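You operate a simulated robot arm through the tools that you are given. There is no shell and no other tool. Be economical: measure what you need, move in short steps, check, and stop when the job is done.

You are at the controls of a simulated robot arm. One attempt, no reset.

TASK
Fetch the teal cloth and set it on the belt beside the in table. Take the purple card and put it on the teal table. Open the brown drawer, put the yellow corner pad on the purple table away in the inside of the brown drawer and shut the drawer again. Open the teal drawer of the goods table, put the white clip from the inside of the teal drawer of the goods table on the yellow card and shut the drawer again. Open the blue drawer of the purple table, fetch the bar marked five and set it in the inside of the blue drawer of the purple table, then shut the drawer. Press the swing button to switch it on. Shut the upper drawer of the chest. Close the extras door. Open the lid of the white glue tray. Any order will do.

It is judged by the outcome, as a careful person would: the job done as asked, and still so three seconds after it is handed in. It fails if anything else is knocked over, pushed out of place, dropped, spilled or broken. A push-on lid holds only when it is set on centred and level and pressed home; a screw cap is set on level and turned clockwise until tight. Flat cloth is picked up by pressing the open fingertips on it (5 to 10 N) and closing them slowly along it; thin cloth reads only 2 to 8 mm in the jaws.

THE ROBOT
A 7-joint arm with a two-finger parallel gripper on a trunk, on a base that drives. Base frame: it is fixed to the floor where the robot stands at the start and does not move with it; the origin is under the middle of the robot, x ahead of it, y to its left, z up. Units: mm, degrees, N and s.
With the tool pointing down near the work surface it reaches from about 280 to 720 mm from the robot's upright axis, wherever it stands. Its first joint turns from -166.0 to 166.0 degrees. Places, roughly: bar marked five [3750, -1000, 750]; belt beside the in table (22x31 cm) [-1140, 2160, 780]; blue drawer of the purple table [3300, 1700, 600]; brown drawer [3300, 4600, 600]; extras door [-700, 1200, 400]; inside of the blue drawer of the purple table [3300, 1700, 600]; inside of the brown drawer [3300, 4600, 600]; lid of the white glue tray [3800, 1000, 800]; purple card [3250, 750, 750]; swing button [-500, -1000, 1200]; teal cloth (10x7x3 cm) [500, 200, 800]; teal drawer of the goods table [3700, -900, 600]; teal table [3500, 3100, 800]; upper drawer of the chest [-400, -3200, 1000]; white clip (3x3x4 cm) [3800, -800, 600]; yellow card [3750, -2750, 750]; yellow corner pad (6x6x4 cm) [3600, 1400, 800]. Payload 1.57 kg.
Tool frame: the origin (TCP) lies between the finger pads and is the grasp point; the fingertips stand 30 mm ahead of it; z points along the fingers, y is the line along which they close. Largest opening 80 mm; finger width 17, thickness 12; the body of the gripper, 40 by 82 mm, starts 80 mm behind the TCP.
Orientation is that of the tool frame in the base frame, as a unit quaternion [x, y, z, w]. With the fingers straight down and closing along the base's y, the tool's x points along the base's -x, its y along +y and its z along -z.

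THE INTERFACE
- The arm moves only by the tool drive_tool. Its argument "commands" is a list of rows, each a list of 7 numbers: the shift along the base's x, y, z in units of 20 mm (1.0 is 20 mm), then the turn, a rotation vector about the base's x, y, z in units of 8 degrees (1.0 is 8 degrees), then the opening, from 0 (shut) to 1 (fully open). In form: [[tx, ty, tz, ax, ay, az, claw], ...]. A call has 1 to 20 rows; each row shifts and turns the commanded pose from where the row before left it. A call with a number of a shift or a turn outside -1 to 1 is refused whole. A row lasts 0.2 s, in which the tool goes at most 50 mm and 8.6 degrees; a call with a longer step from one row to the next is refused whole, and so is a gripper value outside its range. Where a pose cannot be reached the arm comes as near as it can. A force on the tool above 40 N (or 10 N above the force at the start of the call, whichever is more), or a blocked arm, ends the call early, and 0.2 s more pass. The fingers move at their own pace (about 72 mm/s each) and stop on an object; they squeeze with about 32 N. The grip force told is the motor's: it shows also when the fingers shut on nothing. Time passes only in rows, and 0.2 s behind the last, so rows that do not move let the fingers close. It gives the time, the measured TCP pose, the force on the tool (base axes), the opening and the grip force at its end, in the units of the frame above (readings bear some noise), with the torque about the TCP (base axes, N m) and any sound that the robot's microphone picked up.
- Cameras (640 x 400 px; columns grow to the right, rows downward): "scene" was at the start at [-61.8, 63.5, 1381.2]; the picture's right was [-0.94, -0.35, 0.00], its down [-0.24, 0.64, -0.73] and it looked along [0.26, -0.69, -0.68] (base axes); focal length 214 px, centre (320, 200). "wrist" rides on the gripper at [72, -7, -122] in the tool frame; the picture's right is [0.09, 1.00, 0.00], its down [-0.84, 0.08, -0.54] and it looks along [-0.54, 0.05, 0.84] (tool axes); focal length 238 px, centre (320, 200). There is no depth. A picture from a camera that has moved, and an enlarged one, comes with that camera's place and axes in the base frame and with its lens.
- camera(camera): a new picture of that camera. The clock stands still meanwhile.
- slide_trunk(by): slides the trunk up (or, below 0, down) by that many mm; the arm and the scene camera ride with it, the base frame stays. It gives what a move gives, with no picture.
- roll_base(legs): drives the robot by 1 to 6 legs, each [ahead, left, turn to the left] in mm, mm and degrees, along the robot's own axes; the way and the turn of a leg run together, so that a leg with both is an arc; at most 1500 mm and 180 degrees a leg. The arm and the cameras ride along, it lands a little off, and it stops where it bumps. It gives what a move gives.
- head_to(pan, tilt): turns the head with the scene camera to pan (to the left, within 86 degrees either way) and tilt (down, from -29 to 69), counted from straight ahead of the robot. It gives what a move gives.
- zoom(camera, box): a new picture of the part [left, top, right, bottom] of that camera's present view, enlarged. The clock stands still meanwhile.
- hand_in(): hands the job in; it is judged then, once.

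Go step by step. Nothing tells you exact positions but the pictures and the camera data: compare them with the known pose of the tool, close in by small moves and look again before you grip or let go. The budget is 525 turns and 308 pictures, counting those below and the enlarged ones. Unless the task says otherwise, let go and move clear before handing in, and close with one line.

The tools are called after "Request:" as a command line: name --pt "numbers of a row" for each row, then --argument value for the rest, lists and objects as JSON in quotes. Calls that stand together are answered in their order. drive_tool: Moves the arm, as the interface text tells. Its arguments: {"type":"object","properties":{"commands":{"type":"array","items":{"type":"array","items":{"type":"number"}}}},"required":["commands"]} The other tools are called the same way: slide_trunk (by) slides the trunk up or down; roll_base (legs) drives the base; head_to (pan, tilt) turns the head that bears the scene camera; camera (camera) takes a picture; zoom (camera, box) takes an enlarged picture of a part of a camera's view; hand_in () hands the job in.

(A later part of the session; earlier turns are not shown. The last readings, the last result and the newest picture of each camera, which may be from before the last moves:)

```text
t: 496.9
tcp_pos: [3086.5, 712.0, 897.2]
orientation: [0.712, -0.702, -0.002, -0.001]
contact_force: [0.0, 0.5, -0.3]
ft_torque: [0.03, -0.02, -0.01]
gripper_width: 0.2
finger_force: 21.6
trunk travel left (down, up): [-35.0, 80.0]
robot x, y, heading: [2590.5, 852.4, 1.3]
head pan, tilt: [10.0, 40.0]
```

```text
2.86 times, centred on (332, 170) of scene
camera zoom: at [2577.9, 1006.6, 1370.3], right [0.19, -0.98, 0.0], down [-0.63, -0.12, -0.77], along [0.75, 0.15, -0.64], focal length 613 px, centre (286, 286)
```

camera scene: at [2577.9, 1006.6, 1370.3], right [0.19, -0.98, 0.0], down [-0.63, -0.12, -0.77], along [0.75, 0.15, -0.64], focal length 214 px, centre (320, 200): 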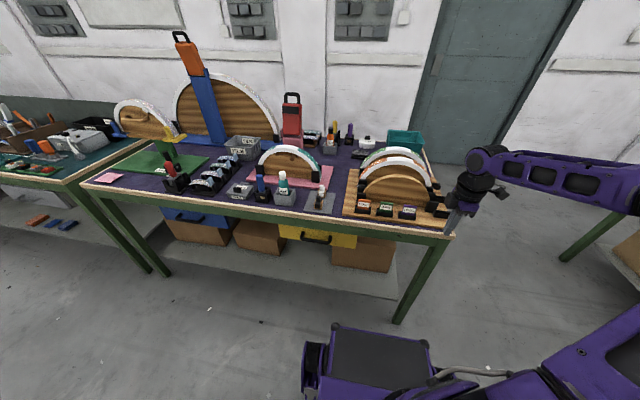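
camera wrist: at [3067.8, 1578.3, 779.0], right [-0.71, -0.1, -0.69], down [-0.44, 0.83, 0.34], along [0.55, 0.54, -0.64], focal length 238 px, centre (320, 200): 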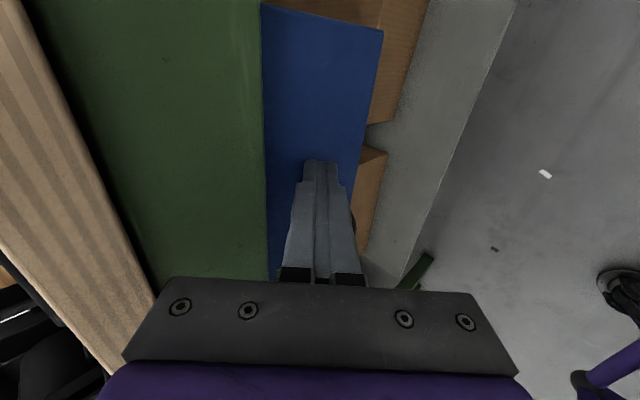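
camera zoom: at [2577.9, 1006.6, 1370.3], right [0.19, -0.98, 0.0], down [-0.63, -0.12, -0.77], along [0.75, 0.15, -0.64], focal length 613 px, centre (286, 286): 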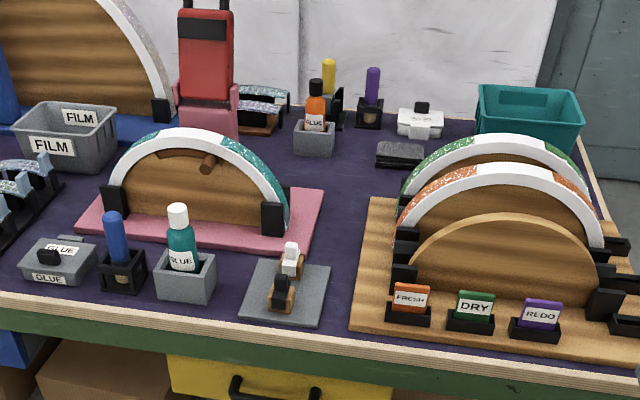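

The purple REDO card stands in a slot at about (3197,802). Move above it for a close look.

Request:
drive_tool --pt "0.7 0.6 0.5 0 0 0 0.45" --pt "0.7 0.6 0.5 0 0 0 0.45" --pt "0.7 0.6 0.5 0 0 0 0.45" --pt "0.7 0.6 0.5 0 0 0 0.45" --pt "0.7 0.6 0 0 0 0 0.45" --pt "0.7 0.6 0 0 0 0 0.45" --pt "0.7 0.6 0 0 0 0 0.45" --pt "0.5 0.3 0 0 0 0 0.45"

Request:
camera --camera "wrist"

Request:
zoom --camera "scene" --box '[350, 150, 478, 230]'

```text
t: 498.7
tcp_pos: [3192.4, 800.3, 938.0]
orientation: [0.712, -0.703, 0.0, 0.001]
contact_force: [-0.7, -0.8, 0.5]
ft_torque: [0.0, -0.02, 0.0]
gripper_width: 36.0
finger_force: 0.2
trunk travel left (down, up): [-35.0, 80.0]
robot x, y, heading: [2590.8, 855.5, 1.3]
head pan, tilt: [10.0, 40.0]
```

```text
155 pictures are left
camera wrist: at [3199.8, 728.4, 1058.0], right [-0.99, -0.11, 0.0], down [-0.09, 0.83, 0.54], along [-0.06, 0.54, -0.84], focal length 238 px, centre (320, 200)
```

wrist: 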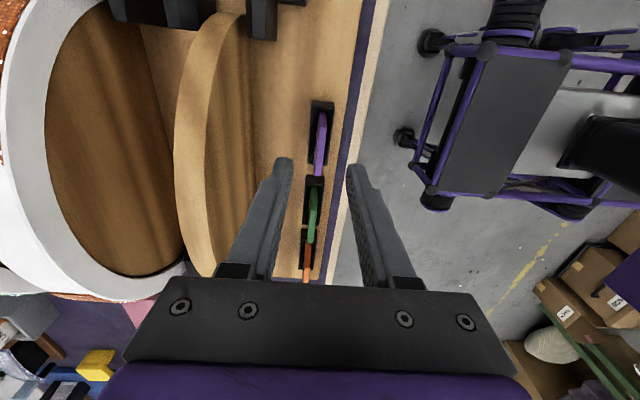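

```text
5.00 times, centred on (414, 190) of scene
camera zoom: at [2577.8, 1006.5, 1370.3], right [0.19, -0.98, 0.0], down [-0.63, -0.12, -0.77], along [0.75, 0.15, -0.64], focal length 1072 px, centre (-150, 250)
```

zoom: 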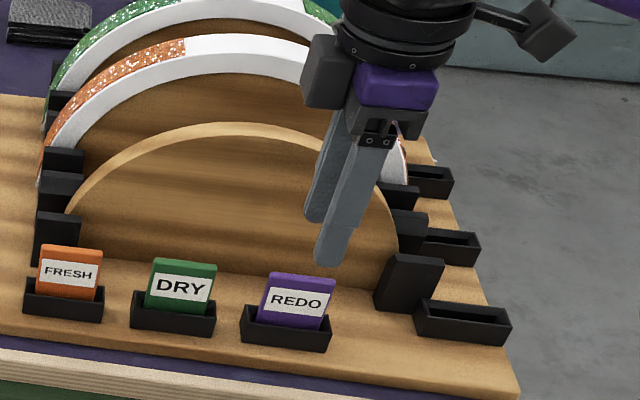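

Request:
drive_tool --pt "0.1 0.1 -0.8 0 0 0 0.45" --pt "0 0 -0.8 0 0 0 0.45" --pt "0 0 -0.6 0 0 0 0.45" --pt "0 0 0 0 0 0 0.45"

Request:
camera --camera "wrist"

Request:
zoom --camera "scene" --box '[370, 165, 466, 225]'

```text
t: 499.7
tcp_pos: [3194.8, 802.8, 893.1]
orientation: [0.712, -0.702, -0.001, 0.0]
contact_force: [-0.1, 0.1, 0.1]
ft_torque: [0.04, 0.0, -0.04]
gripper_width: 36.0
finger_force: 0.0
trunk travel left (down, up): [-35.0, 80.0]
robot x, y, heading: [2585.0, 849.9, 1.3]
head pan, tilt: [10.0, 40.0]
```

```text
153 pictures are left
camera wrist: at [3201.9, 730.5, 1013.6], right [-0.99, -0.11, 0.0], down [-0.09, 0.83, 0.54], along [-0.06, 0.54, -0.84], focal length 238 px, centre (320, 200)
```

wrist: 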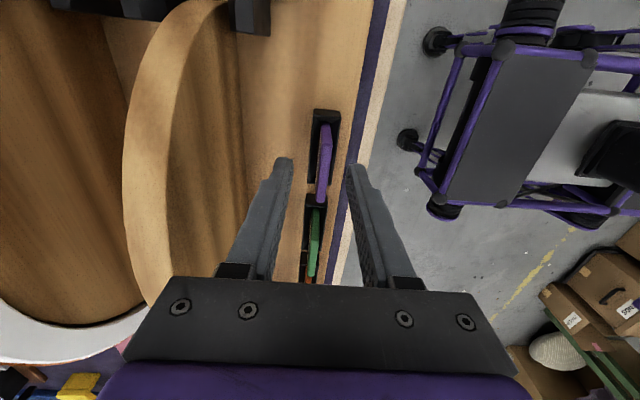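

```text
6.67 times, centred on (418, 195) of scene
camera zoom: at [2577.9, 1006.6, 1370.3], right [0.19, -0.98, 0.0], down [-0.63, -0.12, -0.77], along [0.75, 0.15, -0.64], focal length 1430 px, centre (-333, 233)
```

zoom: 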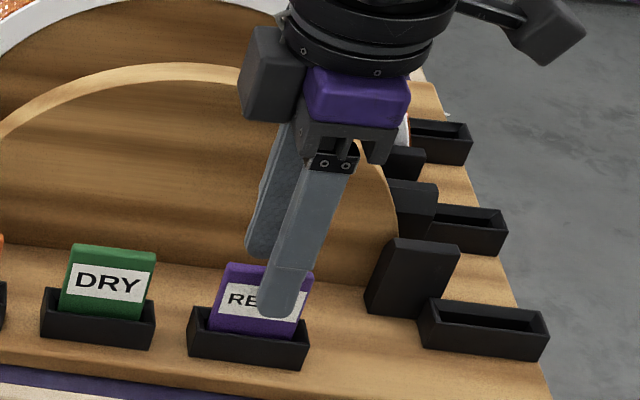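

Request:
drive_tool --pt "-0.15 -0.1 -0.5 0 0 0 0.45" --pt "0 0 -0.5 0 0 0 0.45" --pt "0 0 0 0 0 0 0.3" --pt "0 0 0 0 0 0 0.15" --pt "0 0 0 0 0 0 0" --pt "0 0 0 0 0 0 0"

Request:
camera --camera "wrist"

Request:
zoom --camera "scene" --box '[370, 165, 466, 225]'

```text
t: 501.1
tcp_pos: [3190.8, 801.8, 874.2]
orientation: [0.712, -0.703, -0.003, 0.0]
contact_force: [0.5, 0.0, 0.3]
ft_torque: [0.02, 0.01, 0.0]
gripper_width: 5.4
finger_force: 26.2
trunk travel left (down, up): [-35.0, 80.0]
robot x, y, heading: [2589.1, 852.3, 1.1]
head pan, tilt: [10.0, 40.0]
```

```text
151 pictures are left
camera wrist: at [3198.8, 728.7, 994.1], right [-0.99, -0.11, 0.0], down [-0.09, 0.83, 0.54], along [-0.06, 0.54, -0.84], focal length 238 px, centre (320, 200)
```

wrist: 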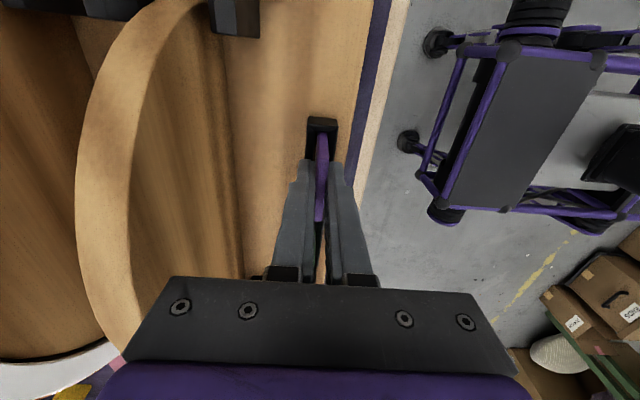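

```text
6.67 times, centred on (418, 195) of scene
camera zoom: at [2577.9, 1006.6, 1370.3], right [0.19, -0.98, 0.0], down [-0.63, -0.12, -0.77], along [0.75, 0.15, -0.64], focal length 1430 px, centre (-333, 233)
```

zoom: 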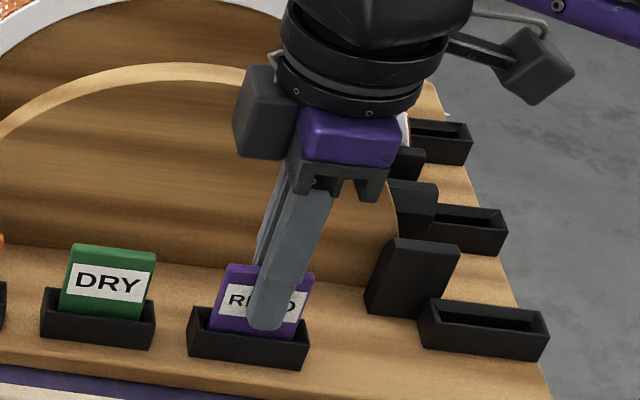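

Gripped (5 mm). Lift slowly.

Request:
drive_tool --pt "0 0 0.2 0 0 0 0" --pt "0 0 0.3 0 0 0 0" --pt "0 0 0.5 0 0 0 0" --pt "0 0 0.7 0 0 0 0" --pt "0 0 0.8 0 0 0 0" --pt "0 0 0.8 0 0 0 0" --pt "0 0 0.8 0 0 0 0"

Request:
zoom --camera "scene" --box '[350, 130, 478, 210]'

Request:
camera --camera "wrist"

```text
t: 502.7
tcp_pos: [3192.4, 801.9, 955.6]
orientation: [0.712, -0.702, -0.002, -0.001]
contact_force: [0.8, 0.8, -0.1]
ft_torque: [-0.01, -0.02, 0.0]
gripper_width: 5.8
finger_force: 25.9
trunk travel left (down, up): [-35.0, 80.0]
robot x, y, heading: [2587.0, 849.5, 1.2]
head pan, tilt: [10.0, 40.0]
```

```text
5.00 times, centred on (414, 170) of scene
camera zoom: at [2577.9, 1006.6, 1370.3], right [0.19, -0.98, 0.0], down [-0.63, -0.12, -0.77], along [0.75, 0.15, -0.64], focal length 1072 px, centre (-150, 350)
```

zoom: 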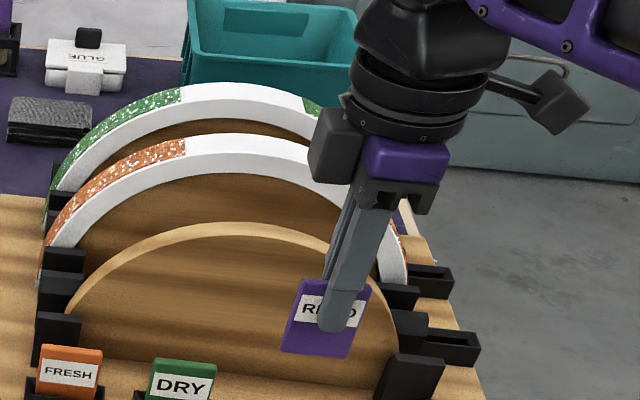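

```text
148 pictures are left
camera wrist: at [3198.8, 729.0, 1076.2], right [-0.99, -0.11, 0.0], down [-0.09, 0.83, 0.54], along [-0.06, 0.54, -0.84], focal length 238 px, centre (320, 200)
```

wrist: 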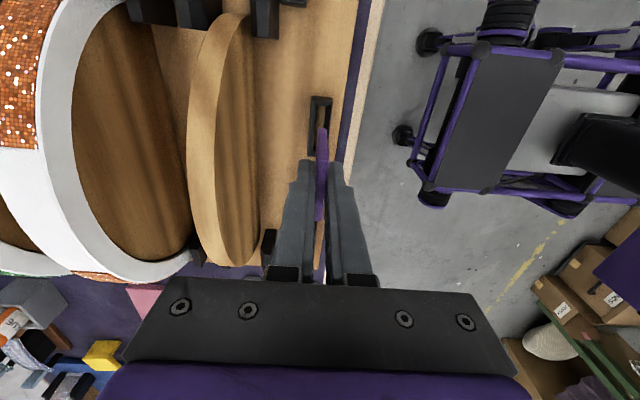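

Card held. Retract clear of the table edge and drive to the teal table.

Request:
drive_tool --pt "-1 0 0 0 0 0 0" --pt "-1 0 0 0 0 0 0" --pt "-1 0 0 0 0 0 0" --pt "-1 0 0 0 0 0 0" --pt "-1 0 0 0 0 0 0" --pt "-1 0 0 0 0 0 0" --pt "-1 0 0 0 0 0 0" --pt "-0.6 0 0 0 0 0 0"

Request:
roll_base --legs '[[-30, 0, -1.2], [0, 1400, 0], [0, 650, 0]]'

Request:
camera --camera "scene"

```text
t: 504.5
tcp_pos: [3040.2, 802.0, 955.8]
orientation: [0.712, -0.702, -0.001, -0.001]
contact_force: [-0.6, 0.0, 0.0]
ft_torque: [-0.03, 0.0, 0.01]
gripper_width: 5.6
finger_force: 25.6
trunk travel left (down, up): [-35.0, 80.0]
robot x, y, heading: [2585.4, 848.3, 1.2]
head pan, tilt: [10.0, 40.0]
```

```text
t: 524.6
tcp_pos: [3045.7, 2802.0, 955.3]
orientation: [-0.694, 0.72, 0.0, 0.001]
contact_force: [0.0, -0.1, -0.4]
ft_torque: [0.0, -0.03, 0.03]
gripper_width: 5.3
finger_force: 25.5
trunk travel left (down, up): [-35.0, 80.0]
robot x, y, heading: [2595.7, 2871.6, -1.9]
head pan, tilt: [10.0, 40.0]
```

```text
147 pictures are left
camera scene: at [2593.4, 3029.7, 1370.3], right [0.14, -0.99, 0.0], down [-0.64, -0.09, -0.77], along [0.76, 0.11, -0.64], focal length 214 px, centre (320, 200)
```

scene: 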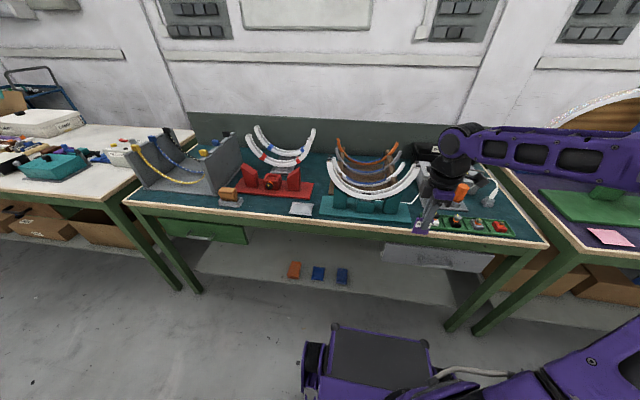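

Request:
zoom --camera "scene" --box '[220, 130, 444, 270]'

Request:
zoom --camera "scene" --box '[400, 150, 560, 250]'

Request:
zoom --camera "scene" --box '[120, 130, 312, 250]'

```text
2.86 times, centred on (332, 200) of scene
camera zoom: at [2593.4, 3029.7, 1370.3], right [0.14, -0.99, 0.0], down [-0.64, -0.09, -0.77], along [0.76, 0.11, -0.64], focal length 613 px, centre (286, 200)
```

zoom: 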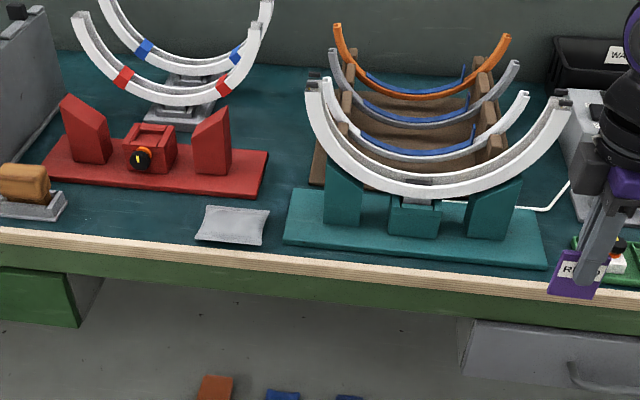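

```text
4.00 times, centred on (480, 200) of scene
camera zoom: at [2593.4, 3029.7, 1370.3], right [0.14, -0.99, 0.0], down [-0.64, -0.09, -0.77], along [0.76, 0.11, -0.64], focal length 858 px, centre (-320, 200)
```

zoom: 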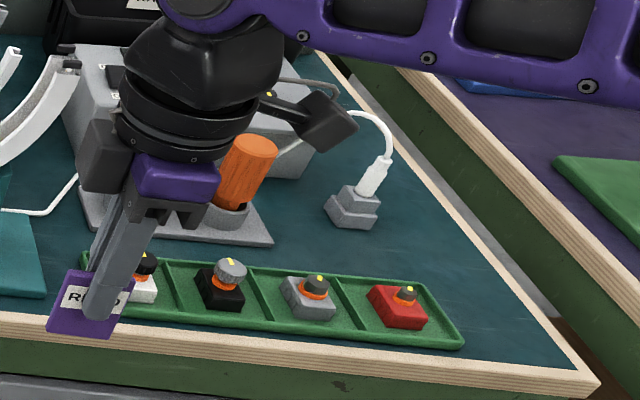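

```text
3.33 times, centred on (216, 190) of scene
camera zoom: at [2593.4, 3029.7, 1370.3], right [0.14, -0.99, 0.0], down [-0.64, -0.09, -0.77], along [0.76, 0.11, -0.64], focal length 715 px, centre (667, 233)
```

zoom: 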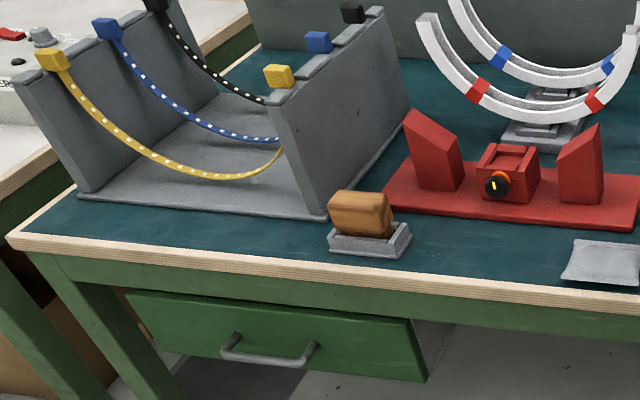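

There's a free strip on the teal table at about (3225,3340) between the toast-like piece and the grey pad. Move level with it.

Request:
roll_base --legs '[[0, 540, 1.9]]'

Request:
camera --camera "wrist"

Request:
zoom --camera "scene" --box '[270, 140, 462, 260]'

```text
t: 530.3
tcp_pos: [3055.0, 3355.3, 955.9]
orientation: [0.707, -0.707, -0.001, -0.002]
contact_force: [1.0, 0.2, -0.2]
ft_torque: [-0.04, 0.01, -0.03]
gripper_width: 5.6
finger_force: 26.0
trunk travel left (down, up): [-35.0, 80.0]
robot x, y, heading: [2600.6, 3410.3, 0.3]
head pan, tilt: [10.0, 40.0]
```

```text
143 pictures are left
camera wrist: at [3061.0, 3282.6, 1076.2], right [-1.0, -0.09, 0.0], down [-0.08, 0.84, 0.54], along [-0.05, 0.54, -0.84], focal length 238 px, centre (320, 200)
```

wrist: 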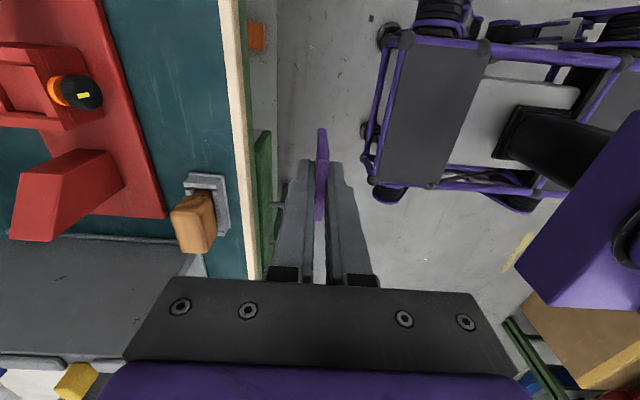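

```text
3.33 times, centred on (366, 200) of scene
camera zoom: at [2594.7, 3567.1, 1370.3], right [0.18, -0.98, 0.0], down [-0.63, -0.11, -0.77], along [0.75, 0.14, -0.64], focal length 715 px, centre (167, 200)
```

zoom: 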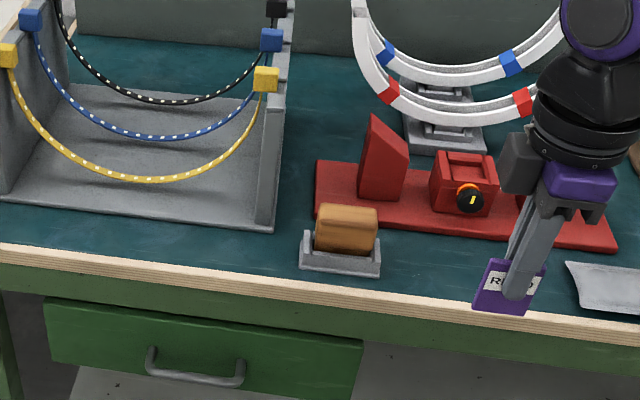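

Request:
drive_tool --pt "0.9 0 0 0 0 0 0" --pt "0.9 0 0 0 0 0 0" --pt "0.9 0 0 0 0 0 0" --pt "0.9 0 0 0 0 0 0" --pt "0.9 0 0 0 0 0 0" --pt "0.9 0 0 0 0 0 0" --pt "0.9 0 0 0 0 0 0" --pt "0.9 0 0 0 0 0 0" --pt "0.9 0 0 0 0 0 0" --pt "0.8 0 -0.5 0 0 0 0" --pt "0 0 -1 0 0 0 0" --pt "0 0 -1 0 0 0 0" --pt "0 0 -0.8 0 0 0 0"

Request:
zoom --camera "scene" --box '[330, 150, 490, 250]'

Request:
camera --camera "wrist"

```text
t: 533.1
tcp_pos: [3233.9, 3355.1, 889.9]
orientation: [0.707, -0.707, -0.001, -0.001]
contact_force: [-0.6, -0.5, -0.1]
ft_torque: [0.02, -0.01, 0.0]
gripper_width: 5.7
finger_force: 25.4
trunk travel left (down, up): [-35.0, 80.0]
robot x, y, heading: [2605.0, 3409.9, 0.0]
head pan, tilt: [10.0, 40.0]
```

```text
4.00 times, centred on (410, 200) of scene
camera zoom: at [2594.6, 3567.2, 1370.3], right [0.18, -0.98, 0.0], down [-0.63, -0.11, -0.77], along [0.75, 0.14, -0.64], focal length 858 px, centre (-40, 200)
```

zoom: 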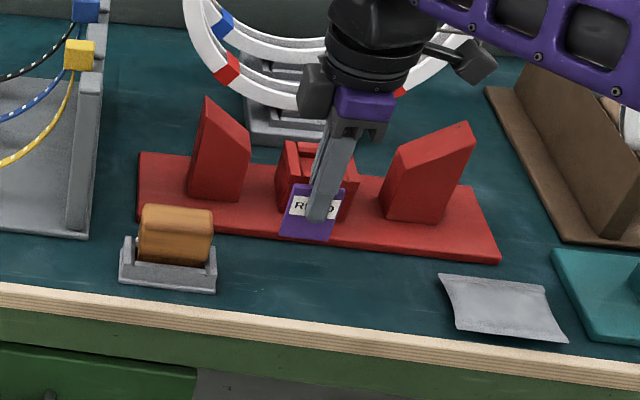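

```text
140 pictures are left
camera wrist: at [3239.5, 3282.9, 1010.3], right [-1.0, -0.09, 0.0], down [-0.08, 0.84, 0.54], along [-0.05, 0.54, -0.84], focal length 238 px, centre (320, 200)
```

wrist: 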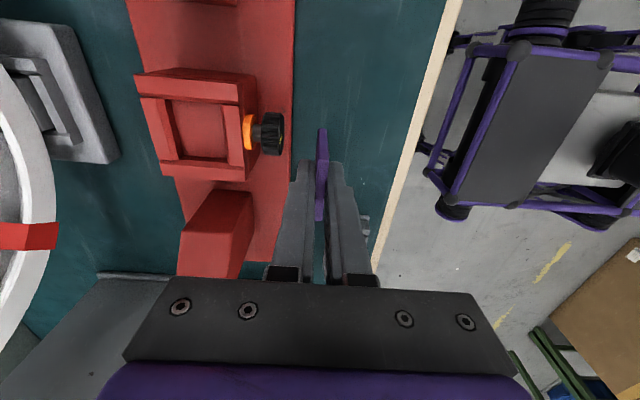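

A knob on the red jig is close by, so I'll shift slightly outward and lower until the card's edge touches the table.

Request:
drive_tool --pt "-0.6 -0.3 -0.3 0 0 0 0" --pt "0 0 -0.5 0 0 0 0" --pt "0 0 -0.4 0 0 0 0" --pt "0 0 -0.2 0 0 0 0" --pt "0 0 0 0 0 0 0"

Request:
drive_tool --pt "0 0 -0.2 0 0 0 0" --pt "0 0 -0.2 0 0 0 0" --pt "0 0 0 0 0 0 0"

Request:
zoom --camera "scene" --box '[370, 170, 466, 230]'

```text
t: 534.3
tcp_pos: [3221.2, 3350.6, 862.1]
orientation: [0.707, -0.707, -0.002, -0.001]
contact_force: [0.7, -0.4, -0.7]
ft_torque: [0.02, -0.03, 0.0]
gripper_width: 5.5
finger_force: 25.8
trunk travel left (down, up): [-35.0, 80.0]
robot x, y, heading: [2606.0, 3408.8, 0.3]
head pan, tilt: [10.0, 40.0]
```

```text
t: 535.1
tcp_pos: [3220.8, 3350.0, 857.3]
orientation: [-0.706, 0.708, 0.0, 0.002]
contact_force: [1.8, -0.4, 25.0]
ft_torque: [0.01, -0.03, 0.03]
gripper_width: 5.4
finger_force: 25.4
trunk travel left (down, up): [-35.0, 80.0]
robot x, y, heading: [2605.4, 3409.7, 0.6]
head pan, tilt: [10.0, 40.0]
```

```text
6.67 times, centred on (418, 200) of scene
camera zoom: at [2592.9, 3567.3, 1370.5], right [0.18, -0.98, 0.0], down [-0.63, -0.12, -0.77], along [0.75, 0.14, -0.64], focal length 1430 px, centre (-333, 200)
```

zoom: 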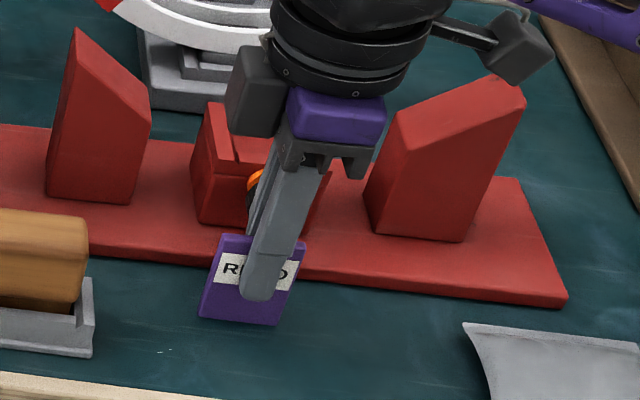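

Request:
drive_tool --pt "0 0 0.1 0 0 0 0.15" --pt "0 0 0 0 0 0 0.45" --pt "0 0 0 0 0 0 0.45" --pt "-0.6 0 0 0 0 0 0.45" --pt "-0.6 0 0 0 0 0 0.45" --pt "0 0 0 0 0 0 0.45"

Request:
camera --camera "wrist"

Request:
zoom --camera "scene" --box '[370, 170, 466, 230]'

```text
t: 536.5
tcp_pos: [3198.2, 3350.4, 855.3]
orientation: [0.707, -0.707, -0.002, -0.001]
contact_force: [-1.1, 0.4, 0.6]
ft_torque: [-0.01, -0.01, 0.02]
gripper_width: 36.2
finger_force: 0.0
trunk travel left (down, up): [-35.0, 80.0]
robot x, y, heading: [2603.5, 3409.9, 0.4]
head pan, tilt: [10.0, 40.0]
```

```text
138 pictures are left
camera wrist: at [3203.6, 3277.1, 976.3], right [-1.0, -0.09, 0.0], down [-0.08, 0.84, 0.54], along [-0.05, 0.54, -0.84], focal length 238 px, centre (320, 200)
```

wrist: 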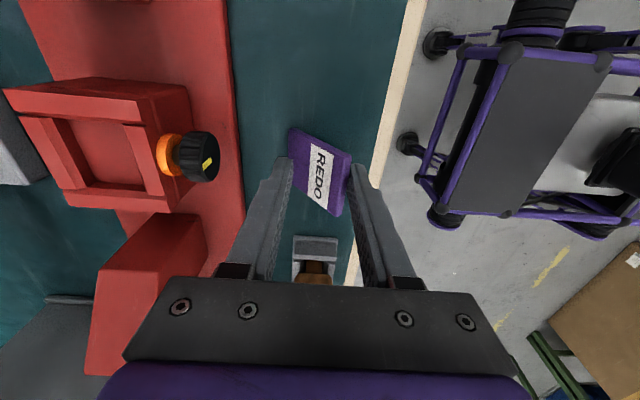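

```text
6.67 times, centred on (418, 200) of scene
camera zoom: at [2594.6, 3567.1, 1370.3], right [0.18, -0.98, 0.0], down [-0.63, -0.11, -0.77], along [0.75, 0.14, -0.64], focal length 1430 px, centre (-333, 200)
```

zoom: 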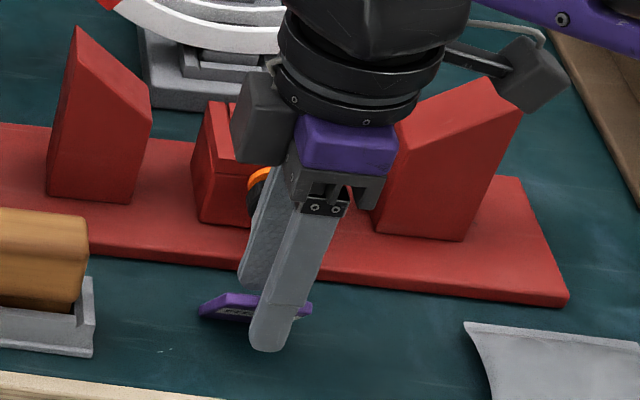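

Request:
drive_tool --pt "0 0 0.5 0 0 0 0.5" --pt "0 0 1 0 0 0 0.5" --pt "0 0 1 0 0 0 0.5" --pt "0 0 1 0 0 0 0.5" --pt "-0.5 0 1 0 0 0 0.5" --pt "-1 0 0.5 0 0 0 0.5" --pt "-1 0 0 0 0 0 0.5" --pt "-1 0 0 0 0 0 0.5" --pt "-1 0 0 0 0 0 0.5"

Request:
camera --camera "wrist"

Request:
zoom --camera "scene" --box '[330, 150, 490, 250]'

```text
t: 538.5
tcp_pos: [3107.1, 3347.8, 955.5]
orientation: [-0.706, 0.708, 0.001, 0.001]
contact_force: [0.6, 0.5, 0.8]
ft_torque: [-0.04, 0.04, -0.01]
gripper_width: 39.9
finger_force: 0.0
trunk travel left (down, up): [-35.0, 80.0]
robot x, y, heading: [2604.4, 3412.8, 0.4]
head pan, tilt: [10.0, 40.0]
```

```text
136 pictures are left
camera wrist: at [3112.2, 3275.2, 1076.6], right [-1.0, -0.09, 0.0], down [-0.08, 0.84, 0.54], along [-0.05, 0.54, -0.84], focal length 238 px, centre (320, 200)
```

wrist: 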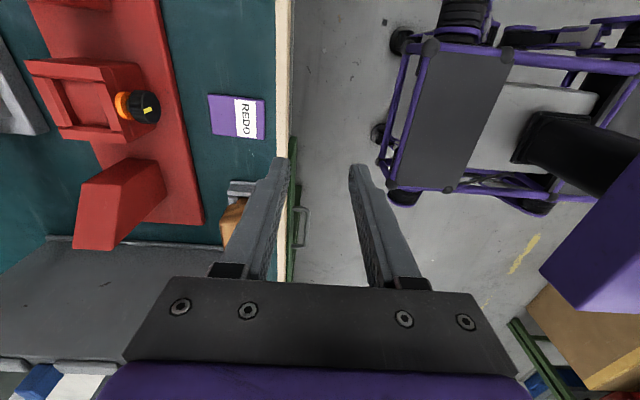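

```text
4.00 times, centred on (410, 200) of scene
camera zoom: at [2594.8, 3567.1, 1370.3], right [0.18, -0.98, 0.0], down [-0.63, -0.11, -0.77], along [0.75, 0.14, -0.64], focal length 858 px, centre (-40, 200)
```

zoom: 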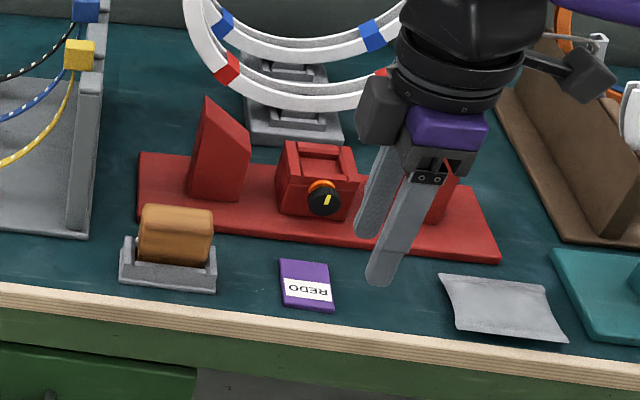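

The purple card lies flat on the teal table. Next, open the brown drawer (y≈4600) before fetching the pad.

Request:
roll_base --legs '[[-30, 0, 0], [0, 1150, 0]]'

Request:
camera --camera "scene"

```text
t: 550.4
tcp_pos: [3077.1, 4501.1, 956.2]
orientation: [-0.702, 0.712, 0.002, 0.001]
contact_force: [-0.3, -0.7, 0.9]
ft_torque: [-0.01, 0.02, 0.03]
gripper_width: 39.8
finger_force: 0.0
trunk travel left (down, up): [-35.0, 80.0]
robot x, y, heading: [2573.0, 4567.4, -0.7]
head pan, tilt: [10.0, 40.0]
```

```text
134 pictures are left
camera scene: at [2567.4, 4726.2, 1370.3], right [0.17, -0.99, 0.0], down [-0.63, -0.11, -0.77], along [0.76, 0.13, -0.64], focal length 214 px, centre (320, 200)
```

scene: 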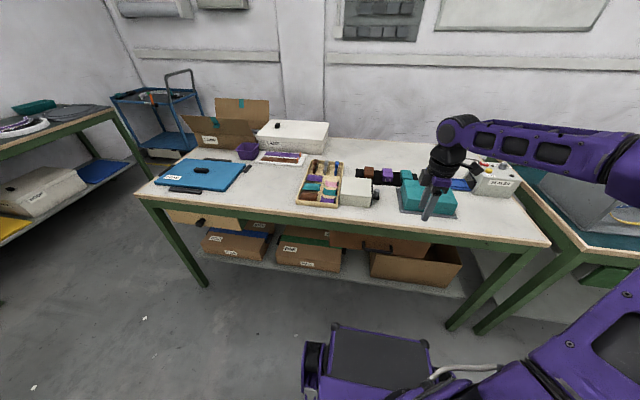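

Request:
zoom --camera "scene" --box '[250, 170, 474, 310]'

Request:
zoom --camera "scene" --box '[130, 130, 354, 270]'

```text
2.86 times, centred on (362, 240) of scene
camera zoom: at [2567.4, 4726.2, 1370.3], right [0.17, -0.99, 0.0], down [-0.63, -0.11, -0.77], along [0.76, 0.13, -0.64], focal length 613 px, centre (200, 86)
```

zoom: 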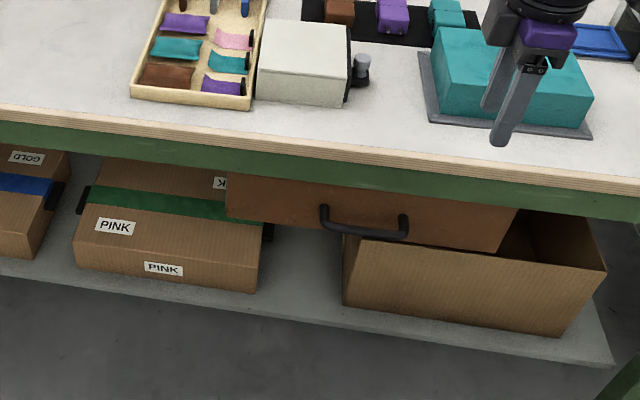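

```text
2.86 times, centred on (242, 200) of scene
camera zoom: at [2567.4, 4726.2, 1370.3], right [0.17, -0.99, 0.0], down [-0.63, -0.11, -0.77], along [0.76, 0.13, -0.64], focal length 613 px, centre (543, 200)
```

zoom: 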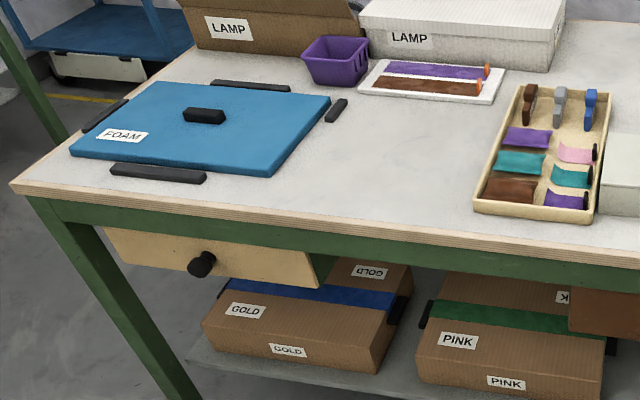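

The brown drawer's handle bar is at about (3150,4582,640). Same procedure as before.

Request:
roll_base --legs '[[0, 30, 0.7]]'

Request:
drive_tool --pt "0 0.6 0 0 -0.7 0 0.5" --pt "0 0.6 0 0 -0.7 0 0.5" --pt "0 0.6 -0.5 0 -0.7 0 0.5" --pt "0 0.6 -0.5 0 -0.7 0 0.5" --pt "0 0 -1 0 -0.7 0 0.5" --pt "0 0 -1 0 -0.7 0 0.5" --pt "0 0 -1 0 -0.7 0 0.5" --pt "0 0 -1 0 -0.7 0 0.5" --pt "0 0 -1 0 0 0 0.5" --pt "0 0 -1 0 0 0 0.5" --pt "0 0 -1 0 0 0 0.45" --pt "0 0 -1 0 0 0 0.4"

Request:
camera --camera "wrist"

Request:
zoom --camera "scene" --box '[310, 190, 470, 290]'

```text
t: 551.3
tcp_pos: [3077.8, 4538.8, 954.7]
orientation: [-0.707, 0.707, 0.001, 0.0]
contact_force: [0.2, 0.5, 0.8]
ft_torque: [-0.01, 0.01, 0.0]
gripper_width: 40.0
finger_force: 0.1
trunk travel left (down, up): [-35.0, 80.0]
robot x, y, heading: [2575.6, 4601.2, 0.1]
head pan, tilt: [10.0, 40.0]
```

```text
t: 553.9
tcp_pos: [3077.5, 4585.2, 776.3]
orientation: [0.654, -0.653, 0.268, -0.27]
contact_force: [0.5, 0.8, -0.1]
ft_torque: [-0.04, -0.02, 0.02]
gripper_width: 32.0
finger_force: 0.1
trunk travel left (down, up): [-35.0, 80.0]
robot x, y, heading: [2575.4, 4599.4, 0.5]
head pan, tilt: [10.0, 40.0]
```

```text
131 pictures are left
camera wrist: at [2995.6, 4512.4, 866.2], right [-0.71, -0.09, -0.7], down [-0.44, 0.84, 0.33], along [0.56, 0.54, -0.63], focal length 238 px, centre (320, 200)
```

wrist: 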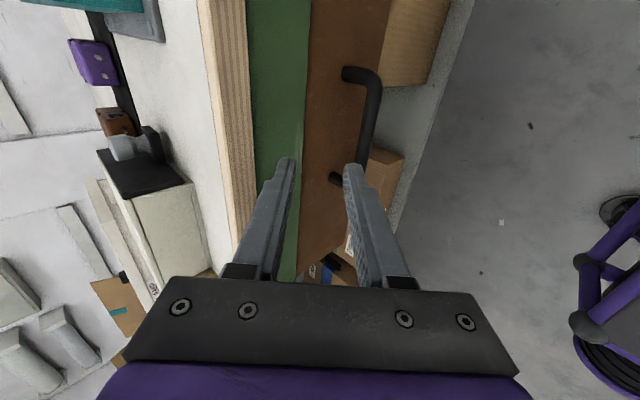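

```text
4.00 times, centred on (390, 240) of scene
camera zoom: at [2565.4, 4756.0, 1370.3], right [0.18, -0.98, 0.0], down [-0.63, -0.12, -0.77], along [0.75, 0.14, -0.64], focal length 858 px, centre (40, 40)
```

zoom: 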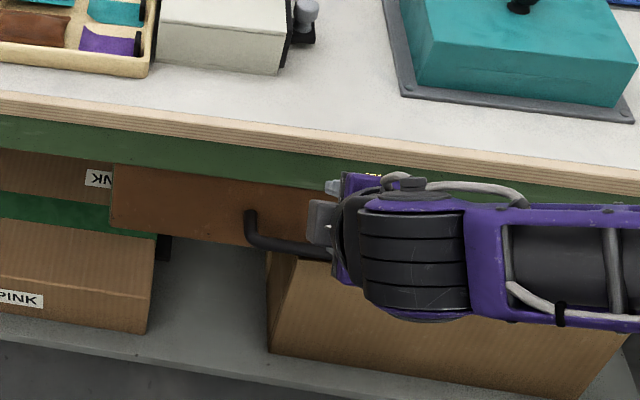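

Request:
drive_tool --pt "0.2 0 -1 0 0 0 0.4" --pt "0.2 0 -1 0 0 0 0.4" --pt "0.2 0 -1 0 0 0 0.4" --pt "0.2 0 -1 0 0 0 0.4"

Request:
camera --camera "wrist"

```text
t: 554.9
tcp_pos: [3093.7, 4584.8, 695.7]
orientation: [0.655, -0.653, 0.268, -0.27]
contact_force: [0.3, -0.4, 0.1]
ft_torque: [0.03, 0.0, 0.04]
gripper_width: 32.3
finger_force: 0.0
trunk travel left (down, up): [-35.0, 80.0]
robot x, y, heading: [2574.5, 4600.9, 0.3]
head pan, tilt: [10.0, 40.0]
```

```text
129 pictures are left
camera wrist: at [3011.3, 4512.7, 786.5], right [-0.71, -0.09, -0.7], down [-0.44, 0.83, 0.33], along [0.55, 0.54, -0.63], focal length 238 px, centre (320, 200)
```

wrist: 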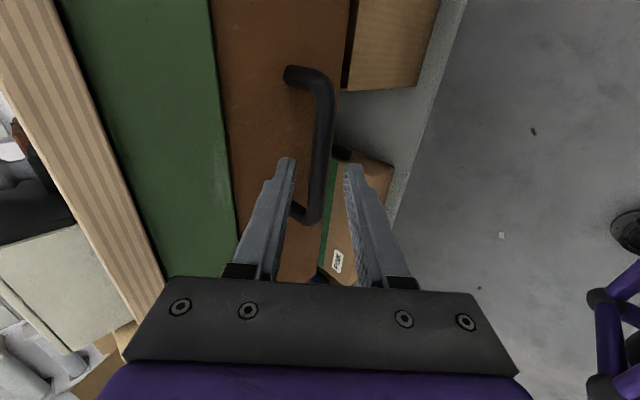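

Request:
drive_tool --pt "0.52 0 -0.6 0 0 0 0.4" --pt "0.52 0 -0.6 0 0 0 0.4" --pt "0.5 0 -0.55 0 0 0 0.4" --pt "0 0 0 0 0 0 0.4"

Request:
camera --camera "wrist"

```text
t: 555.7
tcp_pos: [3116.7, 4585.6, 671.6]
orientation: [0.654, -0.653, 0.27, -0.27]
contact_force: [-16.8, -3.8, 15.5]
ft_torque: [-0.02, -0.59, -0.12]
gripper_width: 30.7
finger_force: 0.0
trunk travel left (down, up): [-35.0, 80.0]
robot x, y, heading: [2576.4, 4601.1, 0.2]
head pan, tilt: [10.0, 40.0]
stopped in row 3: the force on the tool passed its limit at 50 N (the readings are from after the stop); the commanded pose is now the measured one
```

```text
128 pictures are left
camera wrist: at [3034.6, 4512.6, 761.0], right [-0.71, -0.09, -0.7], down [-0.44, 0.84, 0.33], along [0.56, 0.54, -0.63], focal length 238 px, centre (320, 200)
```

wrist: 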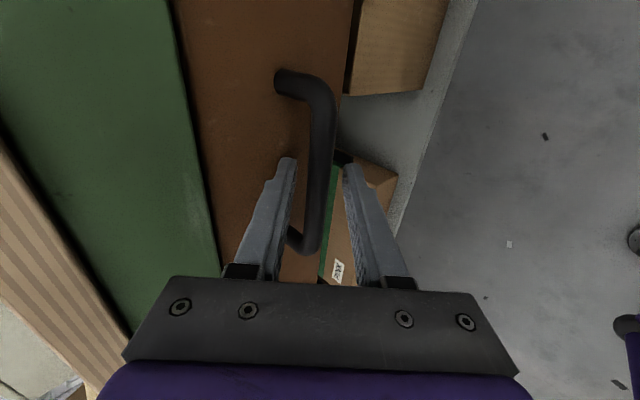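

Request:
drive_tool --pt "-0.1 0 0.05 0 0 0 0.35" --pt "0 0 0 0 0 0 0.2" --pt "0 0 0 0 0 0 0" --pt "0 0 0 0 0 0 0" --pt "0 0 0 0 0 0 0"

Request:
camera --camera "wrist"

```text
t: 556.9
tcp_pos: [3116.6, 4584.4, 671.7]
orientation: [0.654, -0.652, 0.27, -0.271]
contact_force: [3.3, -0.4, 16.4]
ft_torque: [-0.26, -0.07, 0.16]
gripper_width: 13.7
finger_force: 30.1
trunk travel left (down, up): [-35.0, 80.0]
robot x, y, heading: [2575.9, 4599.8, 0.3]
head pan, tilt: [10.0, 40.0]
```

```text
127 pictures are left
camera wrist: at [3034.4, 4513.0, 761.6], right [-0.7, -0.09, -0.7], down [-0.44, 0.84, 0.33], along [0.56, 0.54, -0.63], focal length 238 px, centre (320, 200)
```

wrist: 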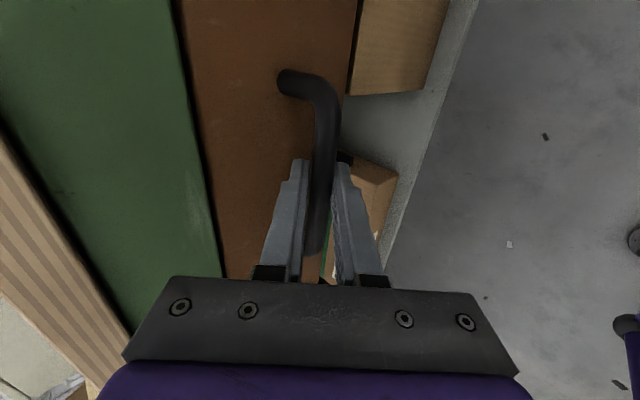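

Gripped. Pull the drawer open with the base, then release.

Request:
roll_base --legs '[[-210, 0, 0]]'

Request:
drive_tool --pt "0 0 0 0 0 0 0.4" --pt "0 0 0 0 0 0 0.4" --pt "-0.5 0 0.45 0 0 0 0.4" --pt "-0.5 0 0.45 0 0 0 0.4" --pt "-0.5 0 0.45 0 0 0 0.4" --pt "-0.3 0 0.8 0 0.3 0 0.4" --pt "0 0 1 0 0.7 0 0.5" --pt "0 0 1 0 0.7 0 0.5" --pt "0 0 1 0 0.7 0 0.5" --pt "0 0 1 0 0.7 0 0.5" --pt "0 0 1 0 0.7 0 0.5" --pt "0 0 1 0 0.7 0 0.5" --pt "0 0 1 0 0.7 0 0.5" --pt "0 0 1 0 0.4 0 0.5" --pt "0 0 1 0 0 0 0.5" --pt "0 0 1 0 0 0 0.5"

Request:
camera --camera "scene"

Request:
camera --camera "wrist"

```text
t: 558.5
tcp_pos: [2908.3, 4585.9, 671.6]
orientation: [0.654, -0.653, 0.268, -0.271]
contact_force: [-3.2, 11.4, 23.0]
ft_torque: [-0.06, -0.08, 0.43]
gripper_width: 13.9
finger_force: 29.7
trunk travel left (down, up): [-35.0, 80.0]
robot x, y, heading: [2371.1, 4596.8, 0.2]
head pan, tilt: [10.0, 40.0]
```

```text
t: 561.9
tcp_pos: [2874.7, 4585.2, 915.9]
orientation: [0.707, -0.707, -0.002, -0.002]
contact_force: [0.2, -0.4, -0.5]
ft_torque: [-0.04, -0.01, 0.0]
gripper_width: 39.9
finger_force: 0.0
trunk travel left (down, up): [-35.0, 80.0]
robot x, y, heading: [2366.9, 4598.9, 0.4]
head pan, tilt: [10.0, 40.0]
```

```text
126 pictures are left
camera scene: at [2359.2, 4754.8, 1370.3], right [0.18, -0.98, 0.0], down [-0.63, -0.11, -0.77], along [0.75, 0.14, -0.64], focal length 214 px, centre (320, 200)
```

scene: 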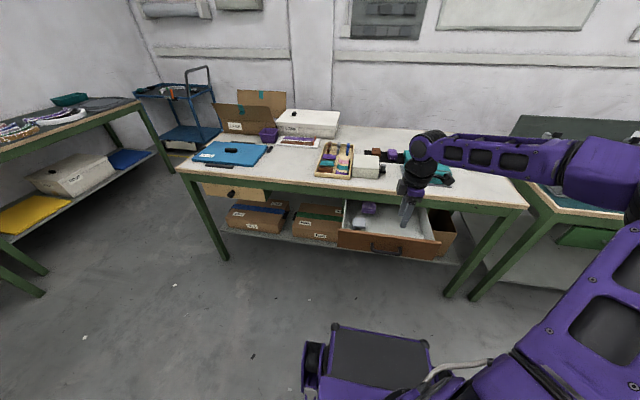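

```text
125 pictures are left
camera wrist: at [2879.9, 4512.3, 1035.7], right [-1.0, -0.09, 0.0], down [-0.08, 0.83, 0.55], along [-0.05, 0.54, -0.84], focal length 238 px, centre (320, 200)
```

wrist: 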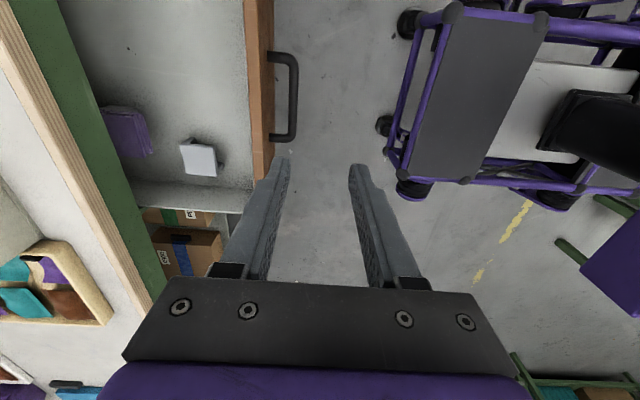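

The brown drawer is open, with space on its right side. Now fetch the yellow corner pad from the purple table — from behind, via the gap at y≈60.

Request:
roll_base --legs '[[60, 0, 0], [0, -1500, 0], [0, -1500, 0], [0, -1500, 0]]'

Request:
head_to --pan 45 --tilt 30

Request:
camera --camera "scene"

```text
t: 605.3
tcp_pos: [2912.3, 90.9, 914.8]
orientation: [-0.706, 0.708, 0.001, 0.002]
contact_force: [0.2, -0.7, 0.0]
ft_torque: [0.01, 0.02, -0.02]
gripper_width: 40.0
finger_force: 0.1
trunk travel left (down, up): [-35.0, 80.0]
robot x, y, heading: [2403.6, 104.6, 0.3]
head pan, tilt: [10.0, 40.0]
```

```text
t: 606.3
tcp_pos: [2911.7, 90.9, 915.1]
orientation: [-0.706, 0.708, 0.001, 0.002]
contact_force: [-0.1, 0.7, 0.9]
ft_torque: [-0.03, 0.01, 0.03]
gripper_width: 40.0
finger_force: 0.0
trunk travel left (down, up): [-35.0, 80.0]
robot x, y, heading: [2403.2, 107.1, 0.3]
head pan, tilt: [45.0, 30.0]
```

```text
124 pictures are left
camera scene: at [2377.9, 310.6, 1385.6], right [0.71, -0.71, 0.0], down [-0.35, -0.35, -0.87], along [0.61, 0.61, -0.5], focal length 214 px, centre (320, 200)
```

scene: 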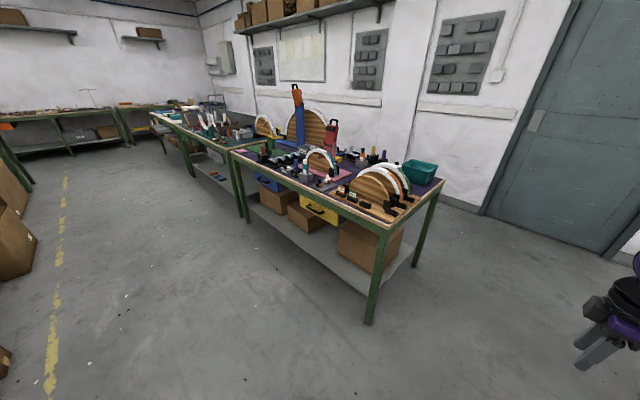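

Request:
roll_base --legs '[[1000, -40, 0], [960, 0, 0], [0, 0, 90], [0, 0, 90], [0, -1200, 0]]'

Request:
head_to --pan 0 --tilt 40

Request:
camera --camera "scene"

```text
t: 630.1
tcp_pos: [3816.1, 682.1, 916.2]
orientation: [0.68, 0.733, -0.01, 0.01]
contact_force: [-0.3, -2.0, -1.5]
ft_torque: [-0.02, 0.03, 0.06]
gripper_width: 41.0
finger_force: 0.5
trunk travel left (down, up): [-35.0, 80.0]
robot x, y, heading: [4317.4, 711.6, -176.5]
head pan, tilt: [45.0, 30.0]
stopped in leg 5: the force on the tool passed its limit at 55 N (the readings are from after the stop); the commanded pose is now the measured one
```

```text
t: 631.2
tcp_pos: [3816.4, 681.3, 915.6]
orientation: [0.68, 0.733, -0.009, 0.01]
contact_force: [-0.9, -4.3, -1.6]
ft_torque: [-0.05, -0.01, 0.11]
gripper_width: 41.0
finger_force: 1.0
trunk travel left (down, up): [-35.0, 80.0]
robot x, y, heading: [4318.1, 711.3, -176.1]
head pan, tilt: [0.0, 40.0]
```

```text
123 pictures are left
camera scene: at [4332.9, 570.0, 1370.3], right [-0.06, 1.0, 0.0], down [0.64, 0.04, -0.77], along [-0.76, -0.05, -0.64], focal length 214 px, centre (320, 200)
```

scene: 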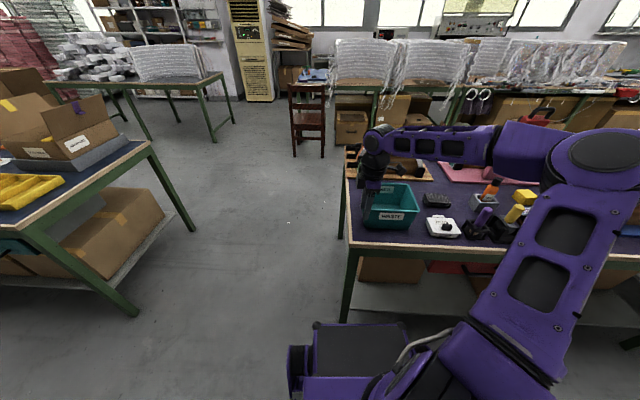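

The gripper bumped the teal WASTE bin. Back off and inspect it.

Request:
roll_base --legs '[[0, 80, 0]]'

Request:
zoom --camera "scene" --box '[320, 120, 512, 240]'

Request:
camera --camera "wrist"

```text
t: 632.6
tcp_pos: [3820.9, 603.1, 916.3]
orientation: [0.68, 0.733, -0.01, 0.011]
contact_force: [-1.0, 0.8, 0.8]
ft_torque: [-0.03, 0.01, -0.03]
gripper_width: 39.9
finger_force: 0.1
trunk travel left (down, up): [-35.0, 80.0]
robot x, y, heading: [4325.4, 629.4, -176.6]
head pan, tilt: [0.0, 40.0]
```

```text
3.33 times, centred on (416, 180) of scene
camera zoom: at [4337.8, 492.0, 1370.3], right [-0.06, 1.0, 0.0], down [0.64, 0.04, -0.77], along [-0.76, -0.05, -0.64], focal length 715 px, centre (0, 267)
```

zoom: 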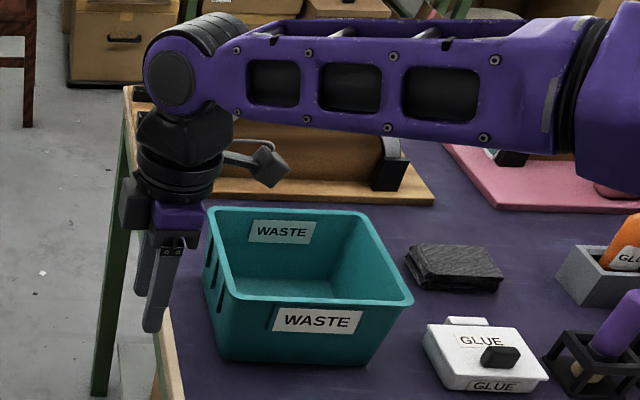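

```text
121 pictures are left
camera wrist: at [3807.5, 677.6, 1034.4], right [0.99, 0.17, 0.0], down [0.14, -0.81, 0.56], along [0.09, -0.56, -0.83], focal length 238 px, centre (320, 200)
```

wrist: 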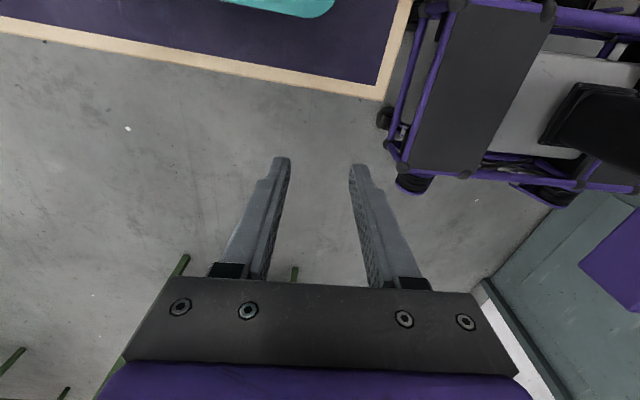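

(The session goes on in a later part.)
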